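You operate a simulated robot arm through the tools that you are given. There is no shell and no other tool.

Carry out the task below with a simulated two-armed robot. There is one attempt and no reset: what you move stays moved.

## Task
Pick up the tube cleat with one hand, pass it to the other hand and put it on the top of the lead bench.

It is judged by the outcome, as a careful person would: the job done as asked, and still so three seconds after it is handed in. It fails if anything else is knocked over, pushed out of place, dropped, spilled or broken.

## Robot
Two 7-joint arms with two-finger parallel grippers on one trunk, on a base that moves. Base frame: it is fixed to the floor where the robot stands at the start and does not move with it; the origin is under the middle of the robot, x ahead of it, y to its left, z up. Lengths are in mm, angles in degrees, forces in N, time in s.
The left shoulder is at the start at [-82, 119, 851], the right one opposite. With the tool pointing down near the work surface each hand reaches from about 160 to 580 mm from the robot's upright axis, wherever it stands, measured 20 degrees to its own side. Places, roughly: top of the lead bench [-1800, 3500, 900]. Payload 3.43 kg a hand.
Tool frame (each hand has its own): the origin (TCP) lies between the finger pads and is the grasp point; the fingertips stand 30 mm ahead of it; z points along the fingers, y is the line along which they close. The gripper opens to 94 mm. The fingers are 28 mm wide and 10 mm thick; the gripper's body (50 by 96 mm) begins 55 mm behind the TCP.
Orientation is told as [roll, pitch, yaw] about the base's x, y, z axes, in that order, counted from this pose: with the fingers straight down and closing along the base's y, the tool's x points along the base's -x, its y along +y and its z along -z.

## Interface
- The arms move only by the tool move_arm. It takes "left_increments", "right_increments" or both (then of equal length, played together; a hand with none holds still); each is a list of rows, each a list of 7 numbers: the shift along the tool's x, y, z in units of 400 mm (1.0 is 400 mm), then the turn, a rotation vector about the tool's x, y, z in units of 90 degrees (1.0 is 90 degrees), then the closure in counts, from 0 (fully open) to 255 (shut). In form: [[x, y, z, wx, wy, wz, grip], ...]. A call has 1 to 20 rows; each row is the pose to reach, as a shift and turn from the pose commanded when the call began, along the tool's axes at that moment. A call with a number of a shift or a turn outside -1 to 1 is refused whole. A row lasts 0.2 s, in which the tool goes at most 50 mm and 8.6 degrees; a call with a longer step from one row to the next is refused whole, and so is a gripper value outside its range. A pose out of reach is approached as far as the arm can. The call stops where the force on the tool passes 40 N (or 10 N more than at its start, if that is more) or the arm is blocked; 0.2 s more then pass. Each finger travels about 153 mm/s and halts on what it meets, pressing with about 24 N; the grip force reading is that of the motor and also rises with nothing between the fingers. The clock runs only during rows and for 0.2 s after the last one: add rows that repeat a pose to give the fingers time. It gives the time, the measured TCP pose, the force on the tool (base axes), the opening and the grip force at its end, in the units of the frame above (readings bear some noise), with the torque about the TCP (base axes, N m) and any sound that the robot's microphone picked up, and new pictures: "show" is both (left out), scene, wrist or none (wrist: the cameras of the hands that moved).
- Cameras (640 x 400 px; columns grow to the right, rows downward): "scene" is now at [25.7, 19.2, 1565.5]; the picture's right is [0.13, -0.99, 0.00], its down [-0.85, -0.11, -0.52] and it looks along [0.52, 0.07, -0.85] (base axes); focal length 254 px, centre (320, 200). "left" rides on the left gripper at [76, -14, -102] in its tool frame; the picture's right is [0.18, 0.98, 0.00], its down [-0.75, 0.14, -0.64] and it looks along [-0.63, 0.12, 0.77] (tool axes); focal length 243 px, centre (320, 200). "right" rides on the right gripper at [76, 14, -102] in its tool frame; the picture's right is [-0.18, 0.98, 0.00], its down [-0.75, -0.14, -0.64] and it looks along [-0.63, -0.12, 0.77] (tool axes); focal length 243 px, centre (320, 200). There is no depth. A picture from a camera that has moved, and an enlarged one, comes with that camera's place and axes in the base frame and with its lens. The place of the scene camera against the robot may be out by one fixed shift of up to 25 mm in any direction.
- raise_lower(by): moves the trunk up (or, below 0, down) by that many mm; the arms and the scene camera ride with it, the base frame stays. It gives what a move gives, with no picture.
- base_move(legs): drives the robot by 1 to 6 legs, each [ahead, left, turn to the left] in mm, mm and degrees, along the robot's own axes; the way and the turn of a leg run together, so that a leg with both is an arc; at most 1500 mm and 180 degrees a leg. The arms and the cameras ride along, it lands a little off, and it stops where it bumps. It gives what a move gives, and a new picture of the scene camera.
- head_to(pan, tilt): turns the head with the scene camera to pan (to the left, within 143 degrees either way) and tilt (down, from -29 to 69), counted from straight ahead of the robot (the tilt from the chest, where the trunk bows). It gives what a move gives, and a new picture of the scene camera.
- close_up(camera, box): a new picture of the part [left, top, right, bottom] of that camera's present view, enlarged. No time passes.
- sign_off(): hands the job in; it is judged then, once.

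Nothing tells you exact positions but the pictures and the camera data. Unless the task says otherwise, let go and move clear before handing in.

The tools are called as a command line: name --argument value ..., lists and objects as JSON in quotes. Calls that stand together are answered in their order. move_arm: Moves the arms, as the interface text tells. Its arguments: {"type":"object","properties":{"left_increments":{"type":"array","items":{"type":"array","items":{"type":"number"}}},"right_increments":{"type":"array","items":{"type":"array","items":{"type":"number"}}},"show":{"type":"string","enum":["both","scene","wrist","none"]}},"required":[]} The other tools are called the same way: raise_lower (by) moves the trunk up or down; base_move (legs) drives the base; head_to (pan, tilt) turns the head that bears the scene camera; close_up (camera, box) takes an enlarged picture of a part of a camera's view; sign_off () hands the job in.

At the start:

```text
time: 0.0
left_eef_pos: [271.3, 121.6, 1054.9]
left_tcp_rot: [-0.1, -0.1, -0.1]
left_contact_force: [0.4, -0.3, 0.5]
left_wrist_torque: [-0.02, -0.04, 0.04]
left_opening: 94.3
left_finger_force: 0.1
right_eef_pos: [329.3, -153.1, 1108.0]
right_tcp_rot: [0.1, 0.0, 0.0]
right_contact_force: [0.6, 0.2, -0.4]
right_wrist_torque: [-0.02, -0.01, 0.01]
right_opening: 94.2
right_finger_force: 0.0
trunk travel left (down, up): [-275.0, 60.0]
robot x, y, heading: [0.1, 3.0, -0.0]
head pan, tilt (commanded): [7.3, 58.5]
```

scene: 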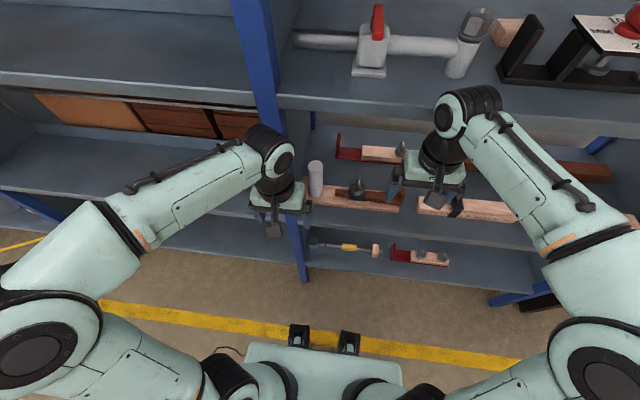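
right: 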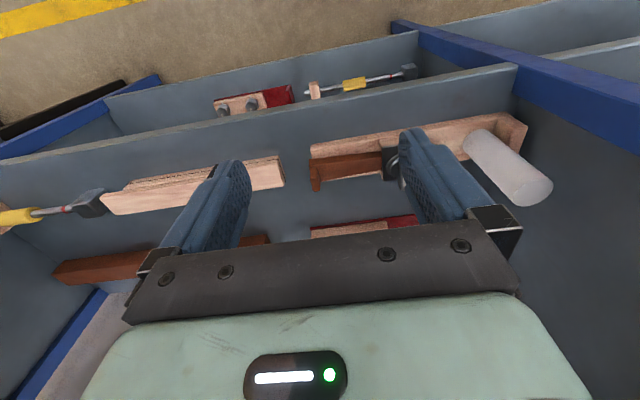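
left: 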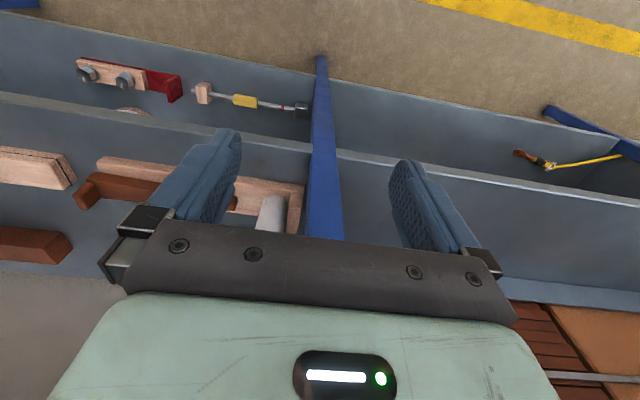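

I see a shelving rack ahead with several odd-looking tools on its shelves, and both arms hovering in front of it. I do not yet know which object is the tube cleat, so I will look closer first.

close_up --camera "scene" --box '[280, 0, 640, 225]'

close_up --camera "scene" --box '[240, 120, 560, 320]'

close_up --camera "right" --box '[0, 50, 560, 290]'

```text
1.78 times, centred on (460, 112) of scene
camera zoom: at [25.7, 19.2, 1565.5], right [0.13, -0.99, 0.0], down [-0.85, -0.11, -0.52], along [0.52, 0.07, -0.85], focal length 451 px, centre (71, 356)
```

zoom: 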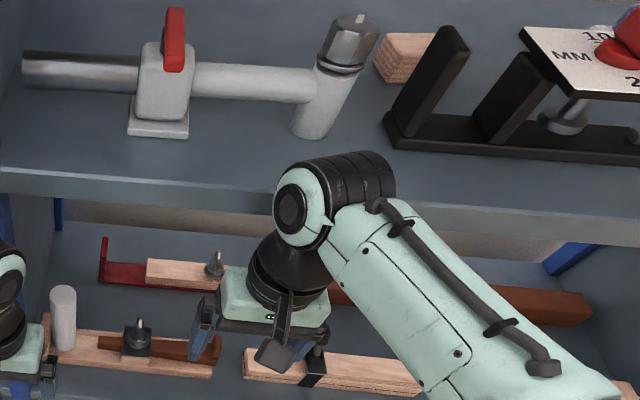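

```text
2.00 times, centred on (400, 220) of scene
camera zoom: at [25.7, 19.2, 1565.5], right [0.13, -0.99, 0.0], down [-0.85, -0.11, -0.52], along [0.52, 0.07, -0.85], focal length 508 px, centre (160, 160)
```

zoom: 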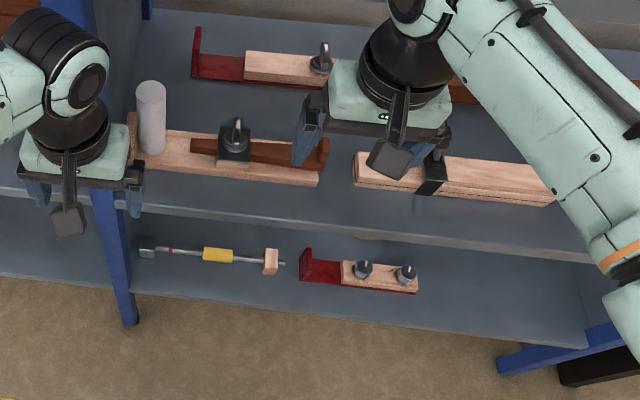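

```text
1.14 times, centred on (280, 170) of right
camera zoom: at [254.1, -138.9, 1209.6], right [0.18, 0.98, 0.0], down [0.75, -0.14, 0.64], along [0.63, -0.12, -0.77], focal length 277 px, centre (366, 234)
```

zoom: 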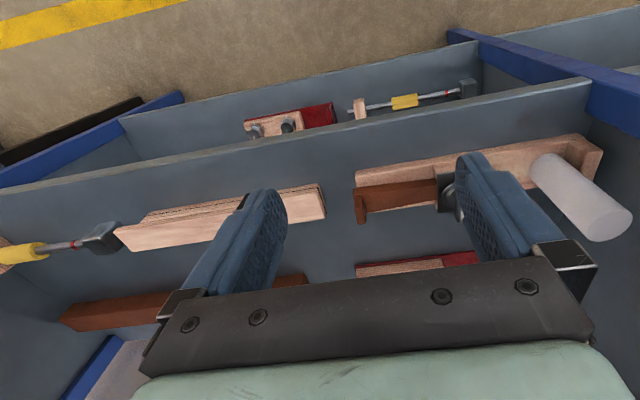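

The rack holds several composite tools, and I can't yet tell which one is the tube cleat. I'll turn the head to look for labels and further objects, and for the lead bench.

head_to --pan 0 --tilt 25

head_to --pan 60 --tilt 20

head_to --pan 120 --tilt 15

head_to --pan -60 --tilt 25

head_to --pan -130 --tilt 15

```text
time: 1.0
left_eef_pos: [272.6, 119.8, 1055.6]
left_tcp_rot: [0.0, 0.0, -0.1]
left_contact_force: [0.7, -0.1, 0.1]
left_wrist_torque: [0.02, 0.02, 0.0]
left_opening: 94.2
left_finger_force: 0.1
right_eef_pos: [330.4, -153.1, 1107.9]
right_tcp_rot: [0.0, 0.0, 0.0]
right_contact_force: [-0.5, 0.1, -0.1]
right_wrist_torque: [0.02, 0.01, -0.04]
right_opening: 94.0
right_finger_force: 0.0
trunk travel left (down, up): [-275.0, 60.0]
robot x, y, heading: [-3.0, -3.6, -0.0]
head pan, tilt (commanded): [0.0, 25.0]
camera scene: at [50.0, 10.5, 1613.7], right [0.0, -1.0, 0.0], down [-0.42, 0.0, -0.91], along [0.91, 0.0, -0.42], focal length 254 px, centre (320, 200)
```

scene: 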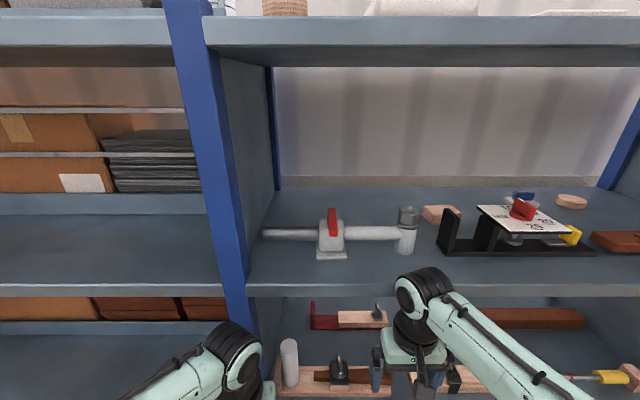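

```text
time: 2.3
left_eef_pos: [272.3, 120.6, 1055.4]
left_tcp_rot: [0.0, 0.0, 0.1]
left_contact_force: [0.2, 0.3, 0.4]
left_wrist_torque: [-0.01, 0.03, 0.0]
left_opening: 93.7
left_finger_force: 0.1
right_eef_pos: [329.8, -153.1, 1107.1]
right_tcp_rot: [0.1, 0.0, 0.0]
right_contact_force: [0.2, -0.7, -0.8]
right_wrist_torque: [-0.01, 0.02, -0.01]
right_opening: 93.8
right_finger_force: 0.0
trunk travel left (down, up): [-275.0, 60.0]
robot x, y, heading: [1.5, -3.0, -0.3]
head pan, tilt (commanded): [60.0, 20.0]
camera scene: at [4.5, 91.1, 1621.9], right [0.87, -0.5, 0.0], down [-0.17, -0.3, -0.94], along [0.47, 0.81, -0.34], focal length 254 px, centre (320, 200)
```

scene: 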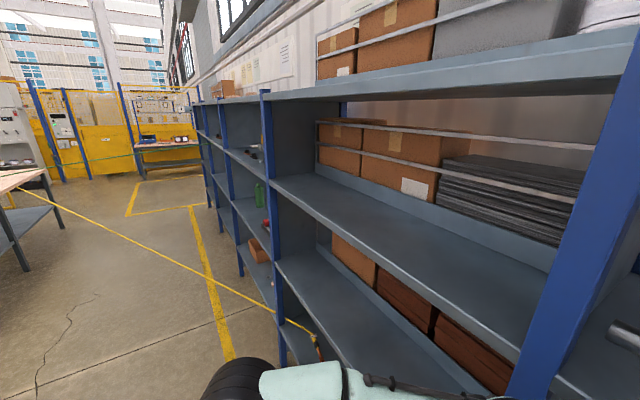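

```text
time: 3.6
left_eef_pos: [270.9, 119.9, 1055.9]
left_tcp_rot: [0.0, 0.0, -0.1]
left_contact_force: [0.8, -0.1, -0.4]
left_wrist_torque: [-0.01, -0.03, 0.0]
left_opening: 94.1
left_finger_force: 0.1
right_eef_pos: [329.1, -152.5, 1108.0]
right_tcp_rot: [0.0, 0.0, 0.0]
right_contact_force: [-0.1, -0.6, -0.2]
right_wrist_torque: [-0.01, 0.03, -0.03]
right_opening: 94.1
right_finger_force: 0.0
trunk travel left (down, up): [-275.0, 60.0]
robot x, y, heading: [-2.1, 3.3, 0.1]
head pan, tilt (commanded): [120.0, 15.0]
camera scene: at [-88.7, 91.4, 1630.0], right [0.87, 0.5, 0.0], down [0.13, -0.22, -0.97], along [-0.48, 0.84, -0.26], focal length 254 px, centre (320, 200)
```

scene: 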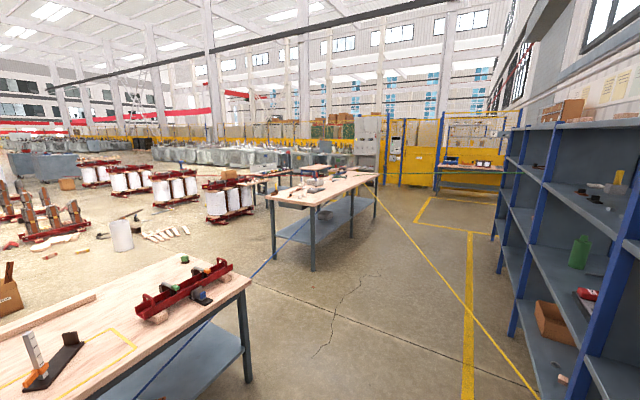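

```text
time: 6.3
left_eef_pos: [272.1, 120.5, 1055.3]
left_tcp_rot: [-0.2, -0.1, 0.0]
left_contact_force: [0.3, -0.3, -1.1]
left_wrist_torque: [0.03, -0.03, -0.01]
left_opening: 94.2
left_finger_force: 0.1
right_eef_pos: [329.6, -153.4, 1106.6]
right_tcp_rot: [0.0, 0.0, 0.0]
right_contact_force: [1.3, -0.8, 0.6]
right_wrist_torque: [-0.02, -0.02, 0.01]
right_opening: 94.1
right_finger_force: 0.1
trunk travel left (down, up): [-275.0, 60.0]
robot x, y, heading: [5.6, 0.2, -0.2]
head pan, tilt (commanded): [-60.0, 25.0]
camera scene: at [4.0, -69.3, 1613.8], right [-0.87, -0.5, 0.0], down [-0.21, 0.37, -0.91], along [0.45, -0.78, -0.42], focal length 254 px, centre (320, 200)
```

scene: 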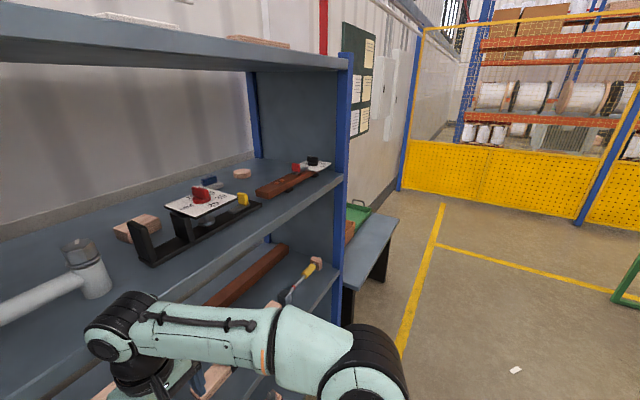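

```text
time: 7.7
left_eef_pos: [270.6, 119.9, 1056.5]
left_tcp_rot: [0.0, -0.1, 0.0]
left_contact_force: [1.2, 0.4, -0.1]
left_wrist_torque: [0.0, 0.0, -0.01]
left_opening: 93.8
left_finger_force: 0.0
right_eef_pos: [329.8, -153.3, 1108.5]
right_tcp_rot: [0.0, 0.0, 0.0]
right_contact_force: [-0.8, -0.1, -0.7]
right_wrist_torque: [0.01, 0.01, 0.0]
right_opening: 94.0
right_finger_force: 0.1
trunk travel left (down, up): [-275.0, 60.0]
robot x, y, heading: [0.1, -2.3, 0.0]
head pan, tilt (commanded): [-130.0, 15.0]
camera scene: at [-102.1, -61.1, 1630.0], right [-0.77, 0.64, 0.0], down [0.17, 0.2, -0.97], along [-0.62, -0.74, -0.26], focal length 254 px, centre (320, 200)
```

scene: 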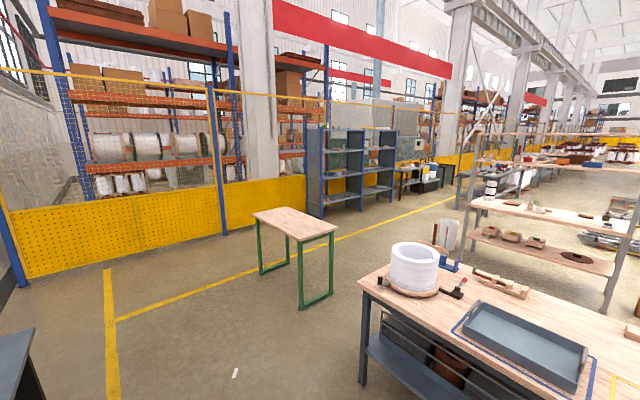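

The robot faces a rack bay; behind-left is a long bench with items that matches the given lead bench position. I'll zoom in on the rack shelves and the surroundings to identify the cleat.

head_to --pan 0 --tilt 35

close_up --camera "scene" --box '[240, 100, 480, 250]'

close_up --camera "scene" --box '[420, 100, 640, 240]'

close_up --camera "scene" --box '[260, 220, 500, 370]'

close_up --camera "left" --box '[0, 30, 340, 240]'

close_up --camera "left" --box '[420, 80, 640, 220]'

```text
time: 9.8
left_eef_pos: [271.4, 120.0, 1054.7]
left_tcp_rot: [-0.1, 0.0, 0.1]
left_contact_force: [0.4, -0.3, 0.6]
left_wrist_torque: [0.04, 0.04, -0.01]
left_opening: 93.7
left_finger_force: 0.0
right_eef_pos: [329.2, -152.1, 1108.4]
right_tcp_rot: [0.0, 0.0, 0.0]
right_contact_force: [0.0, -0.2, -0.3]
right_wrist_torque: [-0.01, 0.02, -0.01]
right_opening: 94.2
right_finger_force: 0.0
trunk travel left (down, up): [-275.0, 60.0]
robot x, y, heading: [0.9, 0.4, 0.1]
head pan, tilt (commanded): [0.0, 35.0]
camera scene: at [46.0, 10.4, 1598.0], right [0.0, -1.0, 0.0], down [-0.57, 0.0, -0.82], along [0.82, 0.0, -0.57], focal length 254 px, centre (320, 200)
```

scene: 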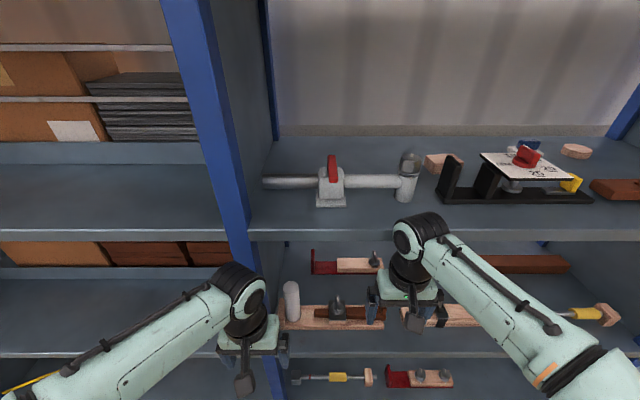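

```text
2.67 times, centred on (360, 175) of scene
camera zoom: at [46.0, 10.4, 1598.0], right [0.0, -1.0, 0.0], down [-0.57, 0.0, -0.82], along [0.82, 0.0, -0.57], focal length 677 px, centre (213, 267)
```

zoom: 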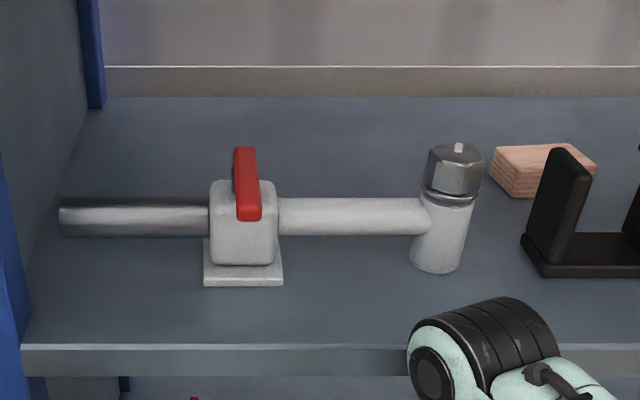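

```text
2.86 times, centred on (530, 170) of scene
camera zoom: at [46.0, 10.4, 1598.0], right [0.0, -1.0, 0.0], down [-0.57, 0.0, -0.82], along [0.82, 0.0, -0.57], focal length 726 px, centre (-280, 286)
```

zoom: 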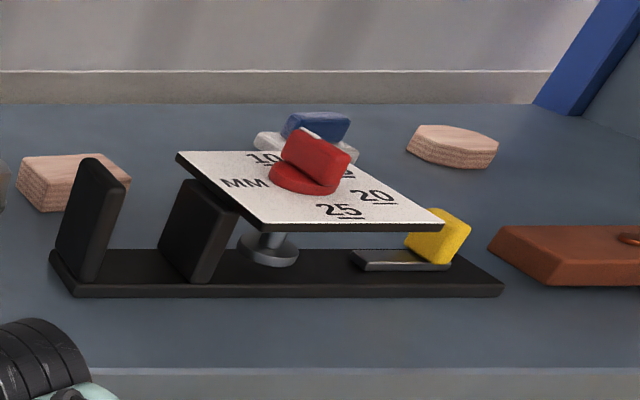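

```text
2.67 times, centred on (380, 295) of scene
camera zoom: at [46.0, 10.4, 1598.0], right [0.0, -1.0, 0.0], down [-0.57, 0.0, -0.82], along [0.82, 0.0, -0.57], focal length 677 px, centre (160, -53)
```

zoom: 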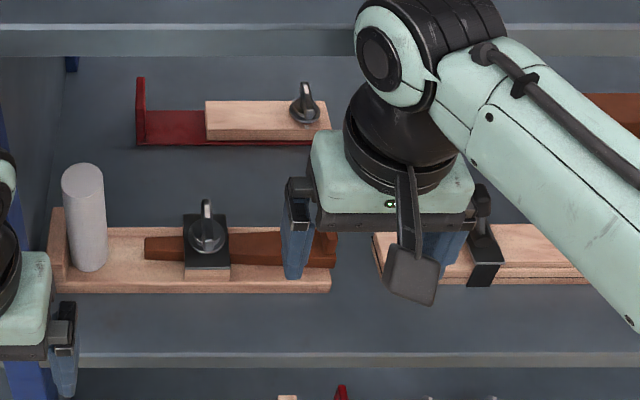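

```text
1.88 times, centred on (170, 135) of left
camera zoom: at [195.4, 107.3, 1158.6], right [-0.18, 0.98, 0.0], down [0.75, 0.14, 0.64], along [0.63, 0.12, -0.77], focal length 457 px, centre (602, 322)
```

zoom: 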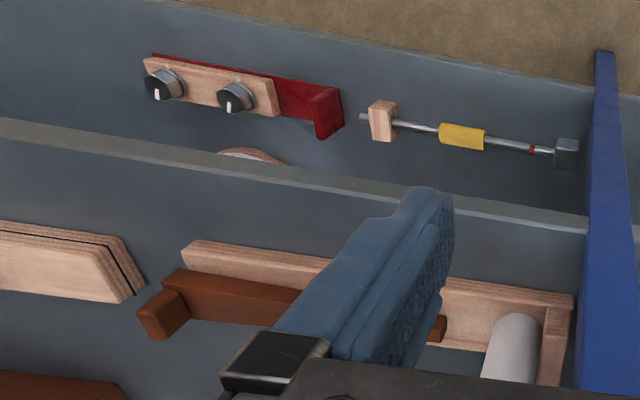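

```text
2.86 times, centred on (530, 150) of left
camera zoom: at [195.4, 107.3, 1158.6], right [-0.18, 0.98, 0.0], down [0.75, 0.14, 0.64], along [0.63, 0.12, -0.77], focal length 693 px, centre (-280, 343)
```

zoom: 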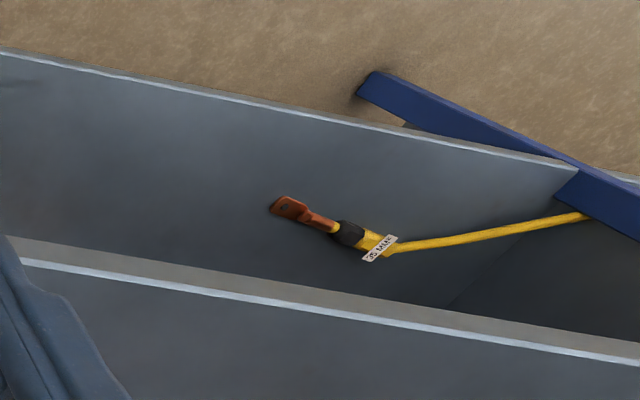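

The tube assembly on the upper shelf (grey clamp block with a red lever and a foot) is a candidate, but I want to survey everything before choosing. I'll look around the other bays and benches in zoom.

head_to --pan -25 --tilt 45

close_up --camera "scene" --box '[160, 0, 640, 300]'

head_to --pan 80 --tilt 20

close_up --camera "scene" --box '[320, 80, 640, 280]'

head_to --pan 130 --tilt 20

close_up --camera "scene" --box '[120, 60, 520, 310]'

close_up --camera "scene" --box '[300, 100, 460, 200]'

close_up --camera "scene" --box '[0, 200, 320, 400]'

head_to --pan 143 --tilt 25

head_to --pan -143 --tilt 25

```text
time: 10.7
left_eef_pos: [272.0, 119.3, 1055.9]
left_tcp_rot: [0.0, 0.0, -0.1]
left_contact_force: [0.2, -0.2, -0.1]
left_wrist_torque: [0.0, 0.0, -0.02]
left_opening: 94.4
left_finger_force: 0.0
right_eef_pos: [329.3, -152.9, 1107.6]
right_tcp_rot: [0.0, 0.0, 0.0]
right_contact_force: [0.9, 0.3, 0.7]
right_wrist_torque: [-0.02, 0.01, 0.01]
right_opening: 94.3
right_finger_force: 0.0
trunk travel left (down, up): [-275.0, 60.0]
robot x, y, heading: [-3.2, 3.3, -0.2]
head pan, tilt (commanded): [-25.0, 45.0]
camera scene: at [31.6, -23.8, 1583.2], right [-0.42, -0.91, 0.0], down [-0.64, 0.3, -0.71], along [0.64, -0.3, -0.71], focal length 254 px, centre (320, 200)
```

scene: 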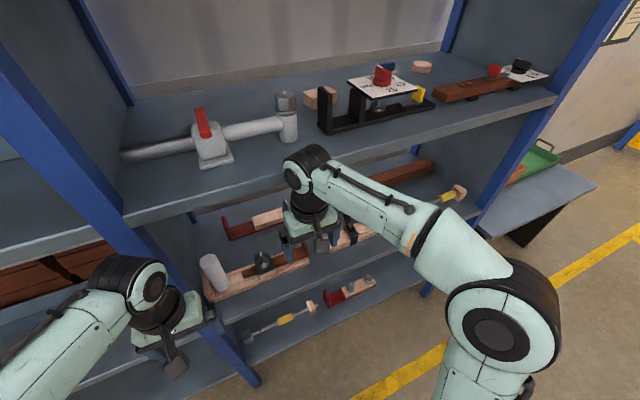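

```text
1.33 times, centred on (400, 150) of scene
camera zoom: at [31.6, -23.8, 1583.2], right [-0.42, -0.91, 0.0], down [-0.64, 0.3, -0.71], along [0.64, -0.3, -0.71], focal length 339 px, centre (213, 267)
```

zoom: 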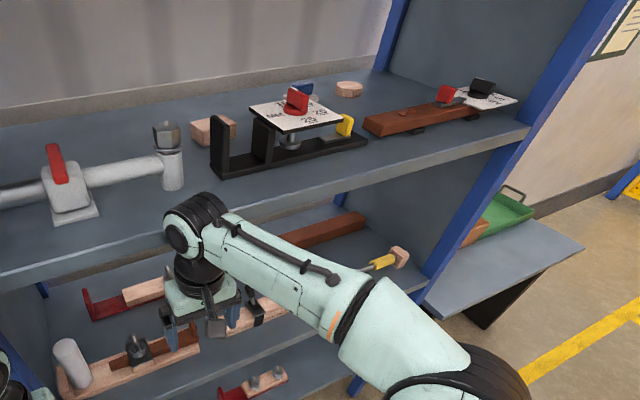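

```text
time: 12.5
left_eef_pos: [271.5, 120.1, 1054.9]
left_tcp_rot: [0.0, -0.1, 0.0]
left_contact_force: [-0.3, 0.2, 0.3]
left_wrist_torque: [-0.03, 0.07, 0.03]
left_opening: 93.9
left_finger_force: 0.1
right_eef_pos: [330.0, -153.4, 1108.0]
right_tcp_rot: [0.1, 0.0, 0.0]
right_contact_force: [-0.5, -0.3, 0.0]
right_wrist_torque: [-0.03, -0.01, 0.03]
right_opening: 94.1
right_finger_force: 0.0
trunk travel left (down, up): [-275.0, 60.0]
robot x, y, heading: [-1.3, 6.2, 0.1]
head pan, tilt (commanded): [80.0, 20.0]
camera scene: at [-25.9, 102.2, 1621.9], right [0.98, -0.17, 0.0], down [-0.06, -0.34, -0.94], along [0.16, 0.93, -0.34], focal length 254 px, centre (320, 200)
```

scene: 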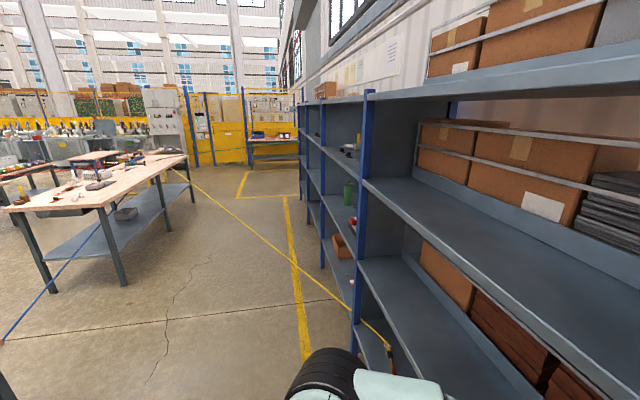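

```text
2.00 times, centred on (480, 180) of scene
camera zoom: at [-25.9, 102.2, 1621.9], right [0.98, -0.17, 0.0], down [-0.06, -0.34, -0.94], along [0.16, 0.93, -0.34], focal length 508 px, centre (0, 240)
```

zoom: 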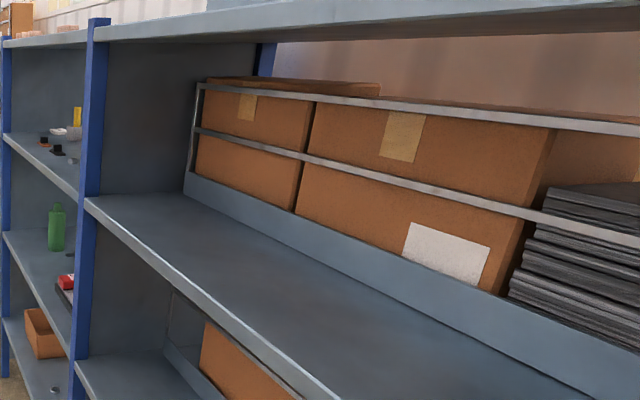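

```text
time: 13.7
left_eef_pos: [271.6, 119.4, 1056.1]
left_tcp_rot: [0.0, 0.0, 0.0]
left_contact_force: [0.3, 0.3, 0.4]
left_wrist_torque: [0.02, 0.03, 0.01]
left_opening: 94.2
left_finger_force: 0.0
right_eef_pos: [329.3, -152.3, 1107.9]
right_tcp_rot: [0.0, 0.0, 0.0]
right_contact_force: [-1.1, 0.7, 0.3]
right_wrist_torque: [0.01, 0.01, 0.0]
right_opening: 94.0
right_finger_force: 0.0
trunk travel left (down, up): [-275.0, 60.0]
robot x, y, heading: [0.3, 1.1, 0.1]
head pan, tilt (commanded): [130.0, 20.0]
camera scene: at [-101.9, 81.9, 1621.9], right [0.77, 0.64, 0.0], down [0.22, -0.26, -0.94], along [-0.6, 0.72, -0.34], focal length 254 px, centre (320, 200)
```

scene: 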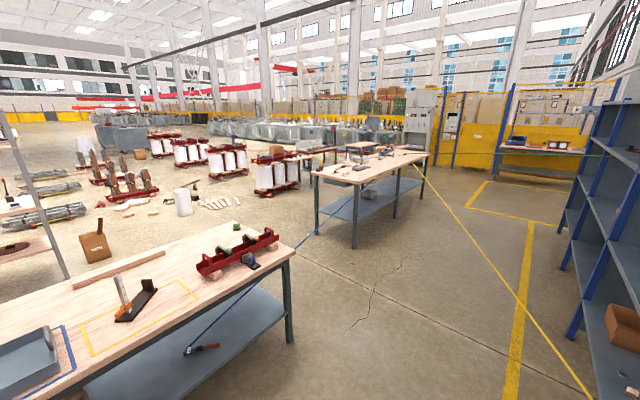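

```text
1.60 times, centred on (320, 185) of scene
camera zoom: at [-101.9, 81.9, 1621.9], right [0.77, 0.64, 0.0], down [0.22, -0.26, -0.94], along [-0.6, 0.72, -0.34], focal length 406 px, centre (320, 224)
```

zoom: 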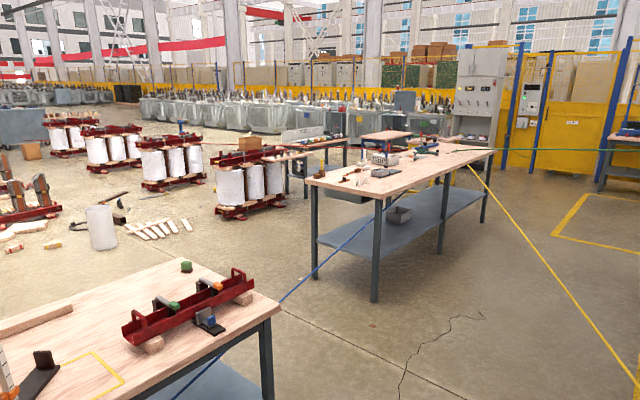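

```text
4.00 times, centred on (380, 150) of scene
camera zoom: at [-101.9, 81.9, 1621.9], right [0.77, 0.64, 0.0], down [0.22, -0.26, -0.94], along [-0.6, 0.72, -0.34], focal length 1016 px, centre (80, 400)
```

zoom: 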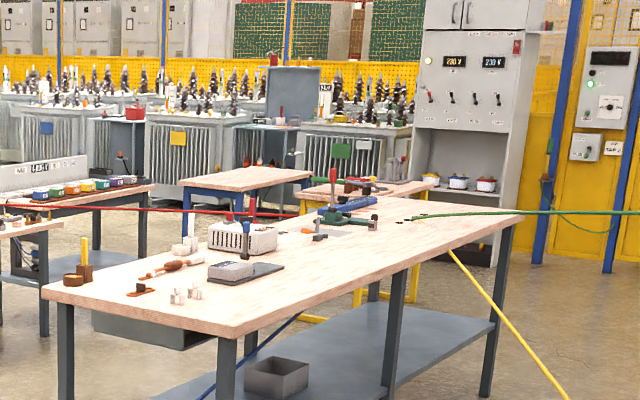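

```text
2.00 times, centred on (160, 300) of scene
camera zoom: at [-101.9, 81.9, 1621.9], right [0.77, 0.64, 0.0], down [0.22, -0.26, -0.94], along [-0.6, 0.72, -0.34], focal length 508 px, centre (640, 0)
```

zoom: 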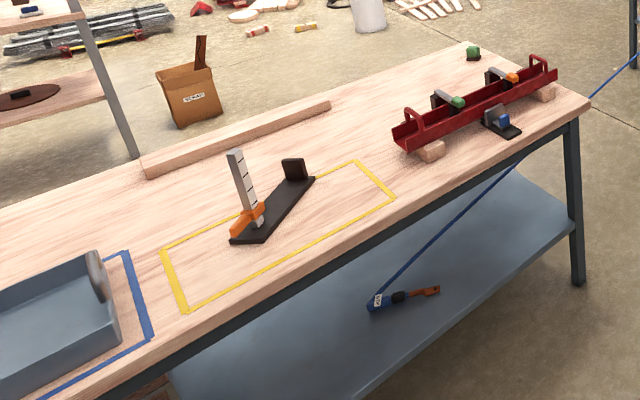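

```text
time: 14.4
left_eef_pos: [272.6, 120.5, 1055.9]
left_tcp_rot: [0.0, 0.0, 0.1]
left_contact_force: [-1.1, 0.2, 0.3]
left_wrist_torque: [0.02, -0.01, 0.02]
left_opening: 94.0
left_finger_force: 0.1
right_eef_pos: [329.7, -153.7, 1108.1]
right_tcp_rot: [-0.1, 0.0, 0.1]
right_contact_force: [0.0, -0.7, -1.2]
right_wrist_torque: [0.0, 0.02, -0.05]
right_opening: 94.1
right_finger_force: 0.0
trunk travel left (down, up): [-275.0, 60.0]
robot x, y, heading: [0.6, -2.5, 0.2]
head pan, tilt (commanded): [143.0, 25.0]
camera scene: at [-115.6, 66.0, 1613.8], right [0.6, 0.8, 0.0], down [0.34, -0.25, -0.91], along [-0.72, 0.55, -0.42], focal length 254 px, centre (320, 200)
```

scene: 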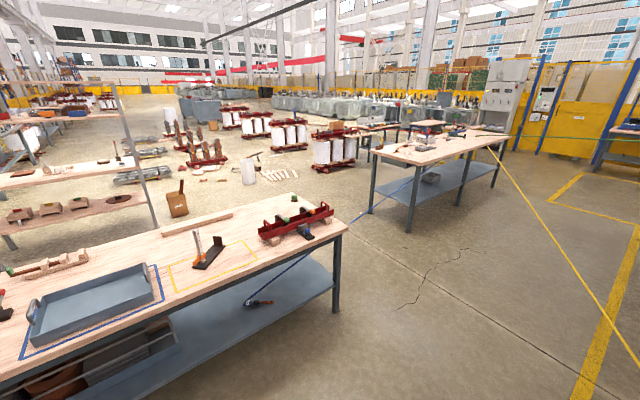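

```text
time: 18.4
left_eef_pos: [272.0, 120.7, 1055.6]
left_tcp_rot: [-0.1, 0.0, 0.0]
left_contact_force: [-0.5, 0.3, 0.5]
left_wrist_torque: [-0.02, -0.02, -0.01]
left_opening: 94.0
left_finger_force: 0.0
right_eef_pos: [330.0, -152.9, 1106.5]
right_tcp_rot: [0.0, 0.0, 0.0]
right_contact_force: [-0.3, 1.1, 0.3]
right_wrist_torque: [0.01, 0.01, 0.0]
right_opening: 94.2
right_finger_force: 0.0
trunk travel left (down, up): [-275.0, 60.0]
robot x, y, heading: [-3.0, -1.5, -0.3]
head pan, tilt (commanded): [-143.0, 25.0]
camera scene: at [-115.7, -45.0, 1613.8], right [-0.6, 0.8, 0.0], down [0.34, 0.25, -0.91], along [-0.72, -0.55, -0.42], focal length 254 px, centre (320, 200)
```

scene: 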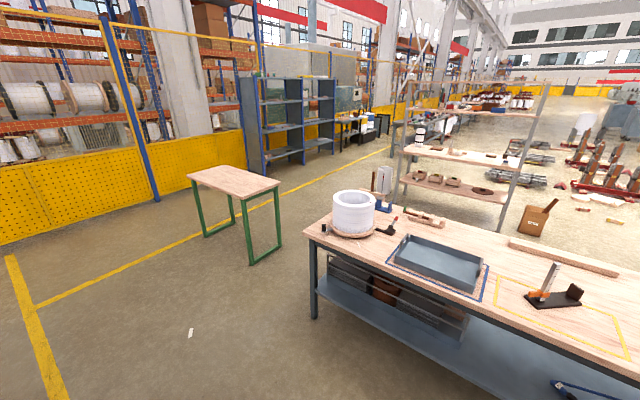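

This is a transformer workshop; the bench at back-left matches the lead bench, while the rack has several clamp-like fixtures. I'll back off 300 mm so the arms don't block the view, then inspect each shelf item.

base_move --legs '[[-300, 0, 0]]'

head_to --pan 0 --tilt 35

close_up --camera "scene" --box '[260, 120, 500, 270]'

close_up --camera "scene" --box '[260, 200, 420, 300]'

close_up --camera "scene" --box '[400, 200, 560, 300]'

```text
time: 20.4
left_eef_pos: [-24.7, 119.8, 1055.4]
left_tcp_rot: [0.0, 0.0, 0.0]
left_contact_force: [0.8, -0.1, -0.1]
left_wrist_torque: [-0.01, -0.01, -0.03]
left_opening: 94.1
left_finger_force: 0.1
right_eef_pos: [31.9, -153.7, 1106.9]
right_tcp_rot: [0.0, 0.0, 0.0]
right_contact_force: [0.0, 0.7, -0.3]
right_wrist_torque: [0.01, 0.0, 0.05]
right_opening: 94.2
right_finger_force: 0.1
trunk travel left (down, up): [-275.0, 60.0]
robot x, y, heading: [-294.7, -3.6, -0.1]
head pan, tilt (commanded): [-143.0, 25.0]
camera scene: at [-413.8, -44.8, 1613.8], right [-0.6, 0.8, 0.0], down [0.34, 0.25, -0.91], along [-0.72, -0.55, -0.42], focal length 254 px, centre (320, 200)
```

scene: 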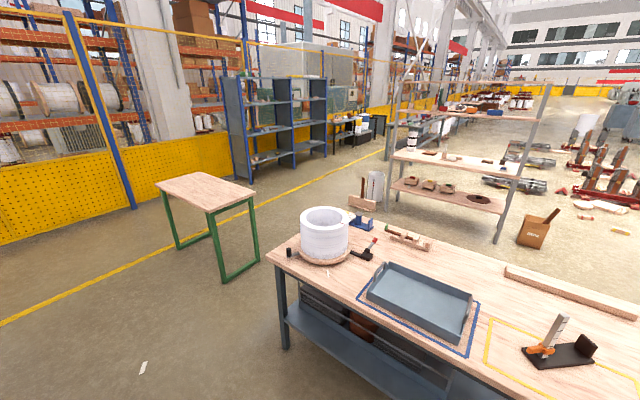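

```text
time: 22.7
left_eef_pos: [-25.2, 120.3, 1055.0]
left_tcp_rot: [0.1, 0.0, 0.0]
left_contact_force: [0.3, 0.8, 0.4]
left_wrist_torque: [-0.01, -0.03, 0.02]
left_opening: 93.9
left_finger_force: 0.1
right_eef_pos: [32.3, -153.0, 1107.2]
right_tcp_rot: [0.0, 0.0, -0.1]
right_contact_force: [-0.3, 0.2, 0.1]
right_wrist_torque: [0.02, -0.01, -0.01]
right_opening: 93.9
right_finger_force: 0.1
trunk travel left (down, up): [-275.0, 60.0]
robot x, y, heading: [-299.9, 1.2, -0.1]
head pan, tilt (commanded): [0.0, 35.0]
camera scene: at [-251.7, 10.5, 1598.0], right [0.0, -1.0, 0.0], down [-0.57, 0.0, -0.82], along [0.82, 0.0, -0.57], focal length 254 px, centre (320, 200)
```

scene: 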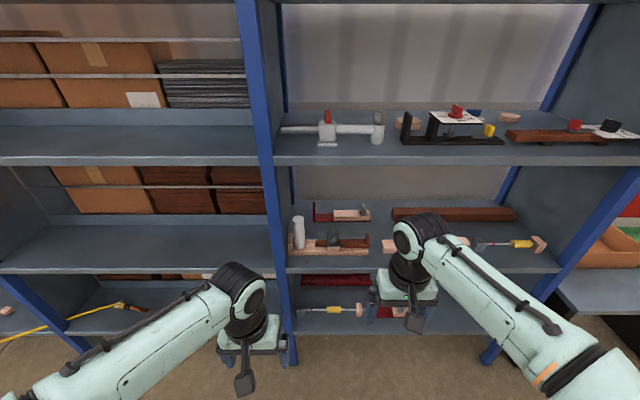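

```text
2.67 times, centred on (380, 195) of scene
camera zoom: at [-251.7, 10.5, 1598.0], right [0.0, -1.0, 0.0], down [-0.57, 0.0, -0.82], along [0.82, 0.0, -0.57], focal length 677 px, centre (160, 213)
```

zoom: 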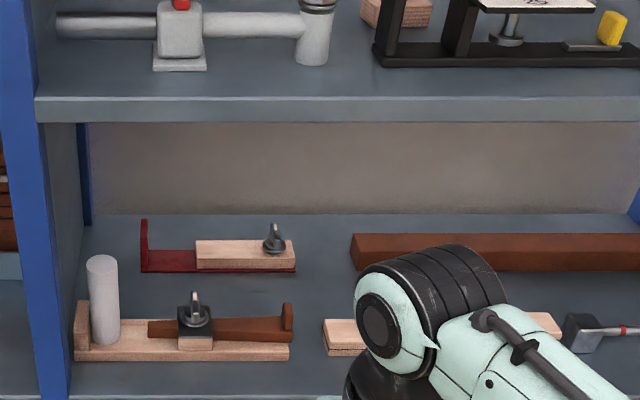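

```text
4.00 times, centred on (340, 250) of scene
camera zoom: at [-251.7, 10.5, 1598.0], right [0.0, -1.0, 0.0], down [-0.57, 0.0, -0.82], along [0.82, 0.0, -0.57], focal length 1016 px, centre (240, 0)
```

zoom: 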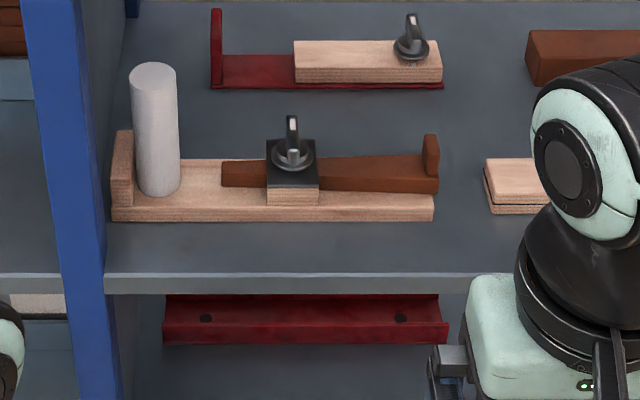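

```text
4.00 times, centred on (480, 250) of scene
camera zoom: at [-251.7, 10.5, 1598.0], right [0.0, -1.0, 0.0], down [-0.57, 0.0, -0.82], along [0.82, 0.0, -0.57], focal length 1016 px, centre (-320, 0)
```

zoom: 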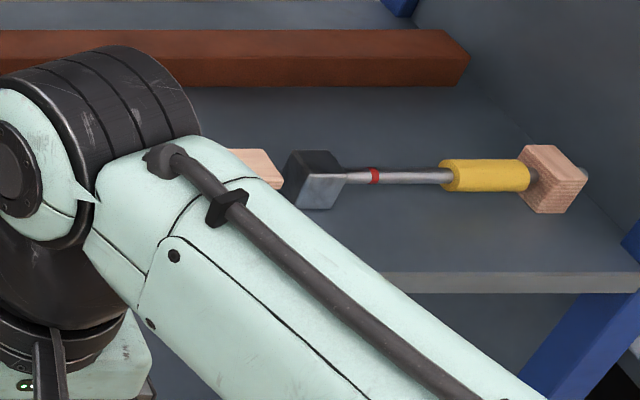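

The middle shelf holds a plank fixture with a white tube, the upper shelf a grey tube assembly with a clamp. Before choosing, I'll zoom in on the items on the benches and open shelf behind me too.

head_to --pan -143 --tilt 15

close_up --camera "scene" --box '[260, 120, 500, 270]'

close_up --camera "scene" --box '[370, 130, 530, 230]'

close_up --camera "scene" --box '[480, 120, 640, 220]'

close_up --camera "scene" --box '[200, 80, 440, 230]'

head_to --pan 143 --tilt 20

close_up --camera "scene" --box '[0, 100, 240, 250]'

close_up --camera "scene" --box '[360, 100, 520, 200]'

```text
time: 24.9
left_eef_pos: [-25.9, 120.4, 1055.1]
left_tcp_rot: [-0.1, 0.1, 0.0]
left_contact_force: [-0.1, 0.9, -1.8]
left_wrist_torque: [0.01, -0.01, 0.02]
left_opening: 94.0
left_finger_force: 0.1
right_eef_pos: [31.9, -152.6, 1107.0]
right_tcp_rot: [0.0, 0.0, 0.1]
right_contact_force: [-0.7, 0.2, 0.0]
right_wrist_torque: [-0.01, -0.01, 0.03]
right_opening: 94.5
right_finger_force: 0.0
trunk travel left (down, up): [-275.0, 60.0]
robot x, y, heading: [-299.2, 2.4, 0.0]
head pan, tilt (commanded): [-143.0, 15.0]
camera scene: at [-414.4, -45.6, 1630.0], right [-0.6, 0.8, 0.0], down [0.21, 0.16, -0.97], along [-0.77, -0.58, -0.26], focal length 254 px, centre (320, 200)
```

scene: 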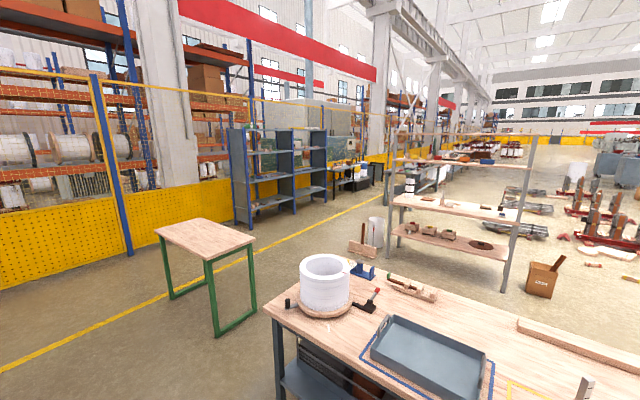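

```text
2.67 times, centred on (380, 195) of scene
camera zoom: at [-414.4, -45.6, 1630.0], right [-0.6, 0.8, 0.0], down [0.21, 0.16, -0.97], along [-0.77, -0.58, -0.26], focal length 677 px, centre (160, 213)
```

zoom: 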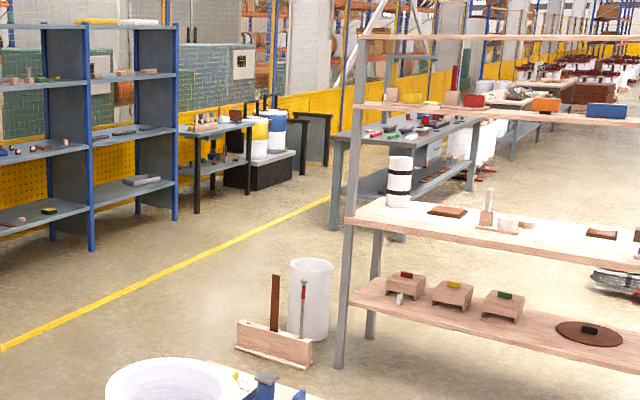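

```text
4.00 times, centred on (450, 180) of scene
camera zoom: at [-414.4, -45.6, 1630.0], right [-0.6, 0.8, 0.0], down [0.21, 0.16, -0.97], along [-0.77, -0.58, -0.26], focal length 1016 px, centre (-200, 280)
```

zoom: 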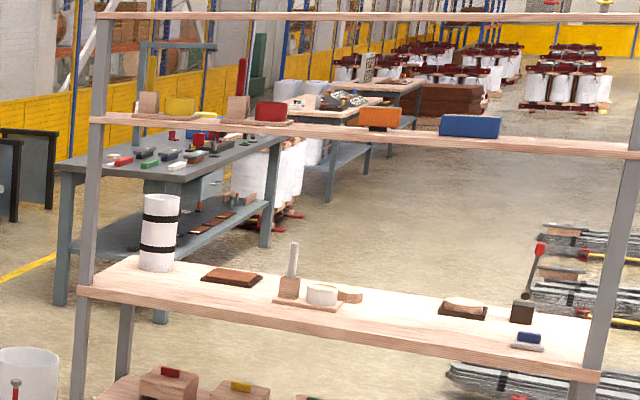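

```text
4.00 times, centred on (560, 170) of scene
camera zoom: at [-414.4, -45.6, 1630.0], right [-0.6, 0.8, 0.0], down [0.21, 0.16, -0.97], along [-0.77, -0.58, -0.26], focal length 1016 px, centre (-640, 320)
```

zoom: 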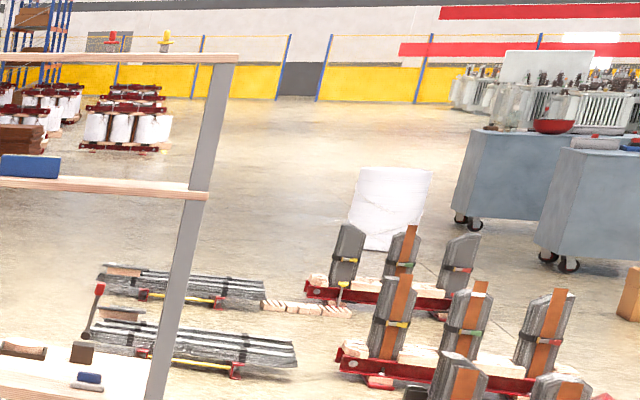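

```text
2.67 times, centred on (320, 155) of scene
camera zoom: at [-414.4, -45.6, 1630.0], right [-0.6, 0.8, 0.0], down [0.21, 0.16, -0.97], along [-0.77, -0.58, -0.26], focal length 677 px, centre (320, 320)
```

zoom: 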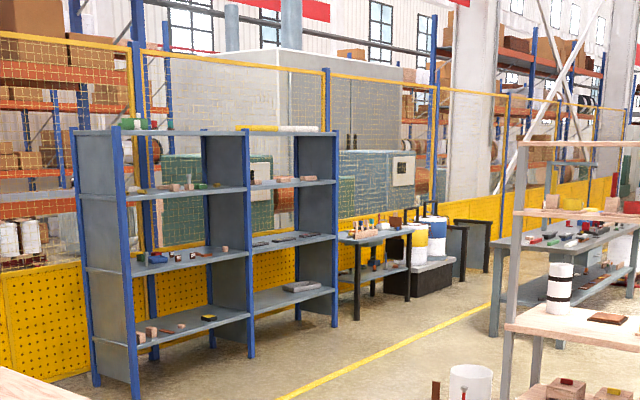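

```text
time: 28.9
left_eef_pos: [-25.7, 119.7, 1055.3]
left_tcp_rot: [0.0, 0.0, -0.1]
left_contact_force: [-0.4, -0.7, -0.5]
left_wrist_torque: [0.0, 0.02, -0.02]
left_opening: 94.0
left_finger_force: 0.0
right_eef_pos: [31.7, -153.6, 1107.7]
right_tcp_rot: [0.1, 0.0, 0.0]
right_contact_force: [0.0, -0.1, 1.0]
right_wrist_torque: [0.0, -0.02, 0.0]
right_opening: 94.3
right_finger_force: 0.1
trunk travel left (down, up): [-275.0, 60.0]
robot x, y, heading: [-299.1, 4.8, -0.1]
head pan, tilt (commanded): [143.0, 20.0]
camera scene: at [-414.1, 66.8, 1621.9], right [0.6, 0.8, 0.0], down [0.27, -0.21, -0.94], along [-0.75, 0.57, -0.34], focal length 254 px, centre (320, 200)
```

scene: 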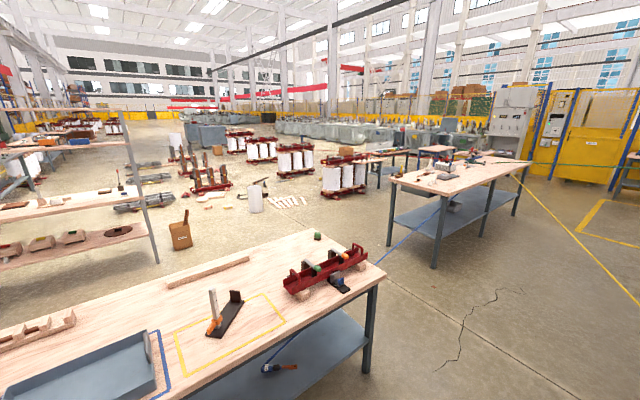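

```text
2.67 times, centred on (120, 175) of scene
camera zoom: at [-414.1, 66.8, 1621.9], right [0.6, 0.8, 0.0], down [0.27, -0.21, -0.94], along [-0.75, 0.57, -0.34], focal length 677 px, centre (853, 267)
```

zoom: 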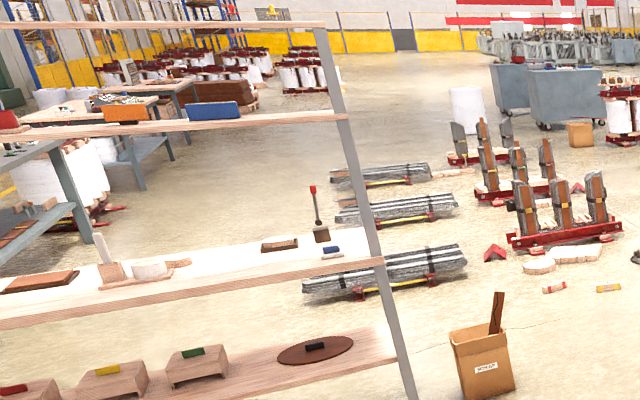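

```text
4.00 times, centred on (440, 150) of scene
camera zoom: at [-414.1, 66.8, 1621.9], right [0.6, 0.8, 0.0], down [0.27, -0.21, -0.94], along [-0.75, 0.57, -0.34], focal length 1016 px, centre (-160, 400)
```

zoom: 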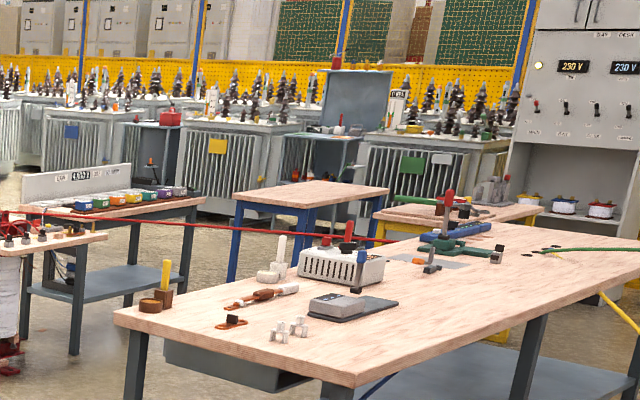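

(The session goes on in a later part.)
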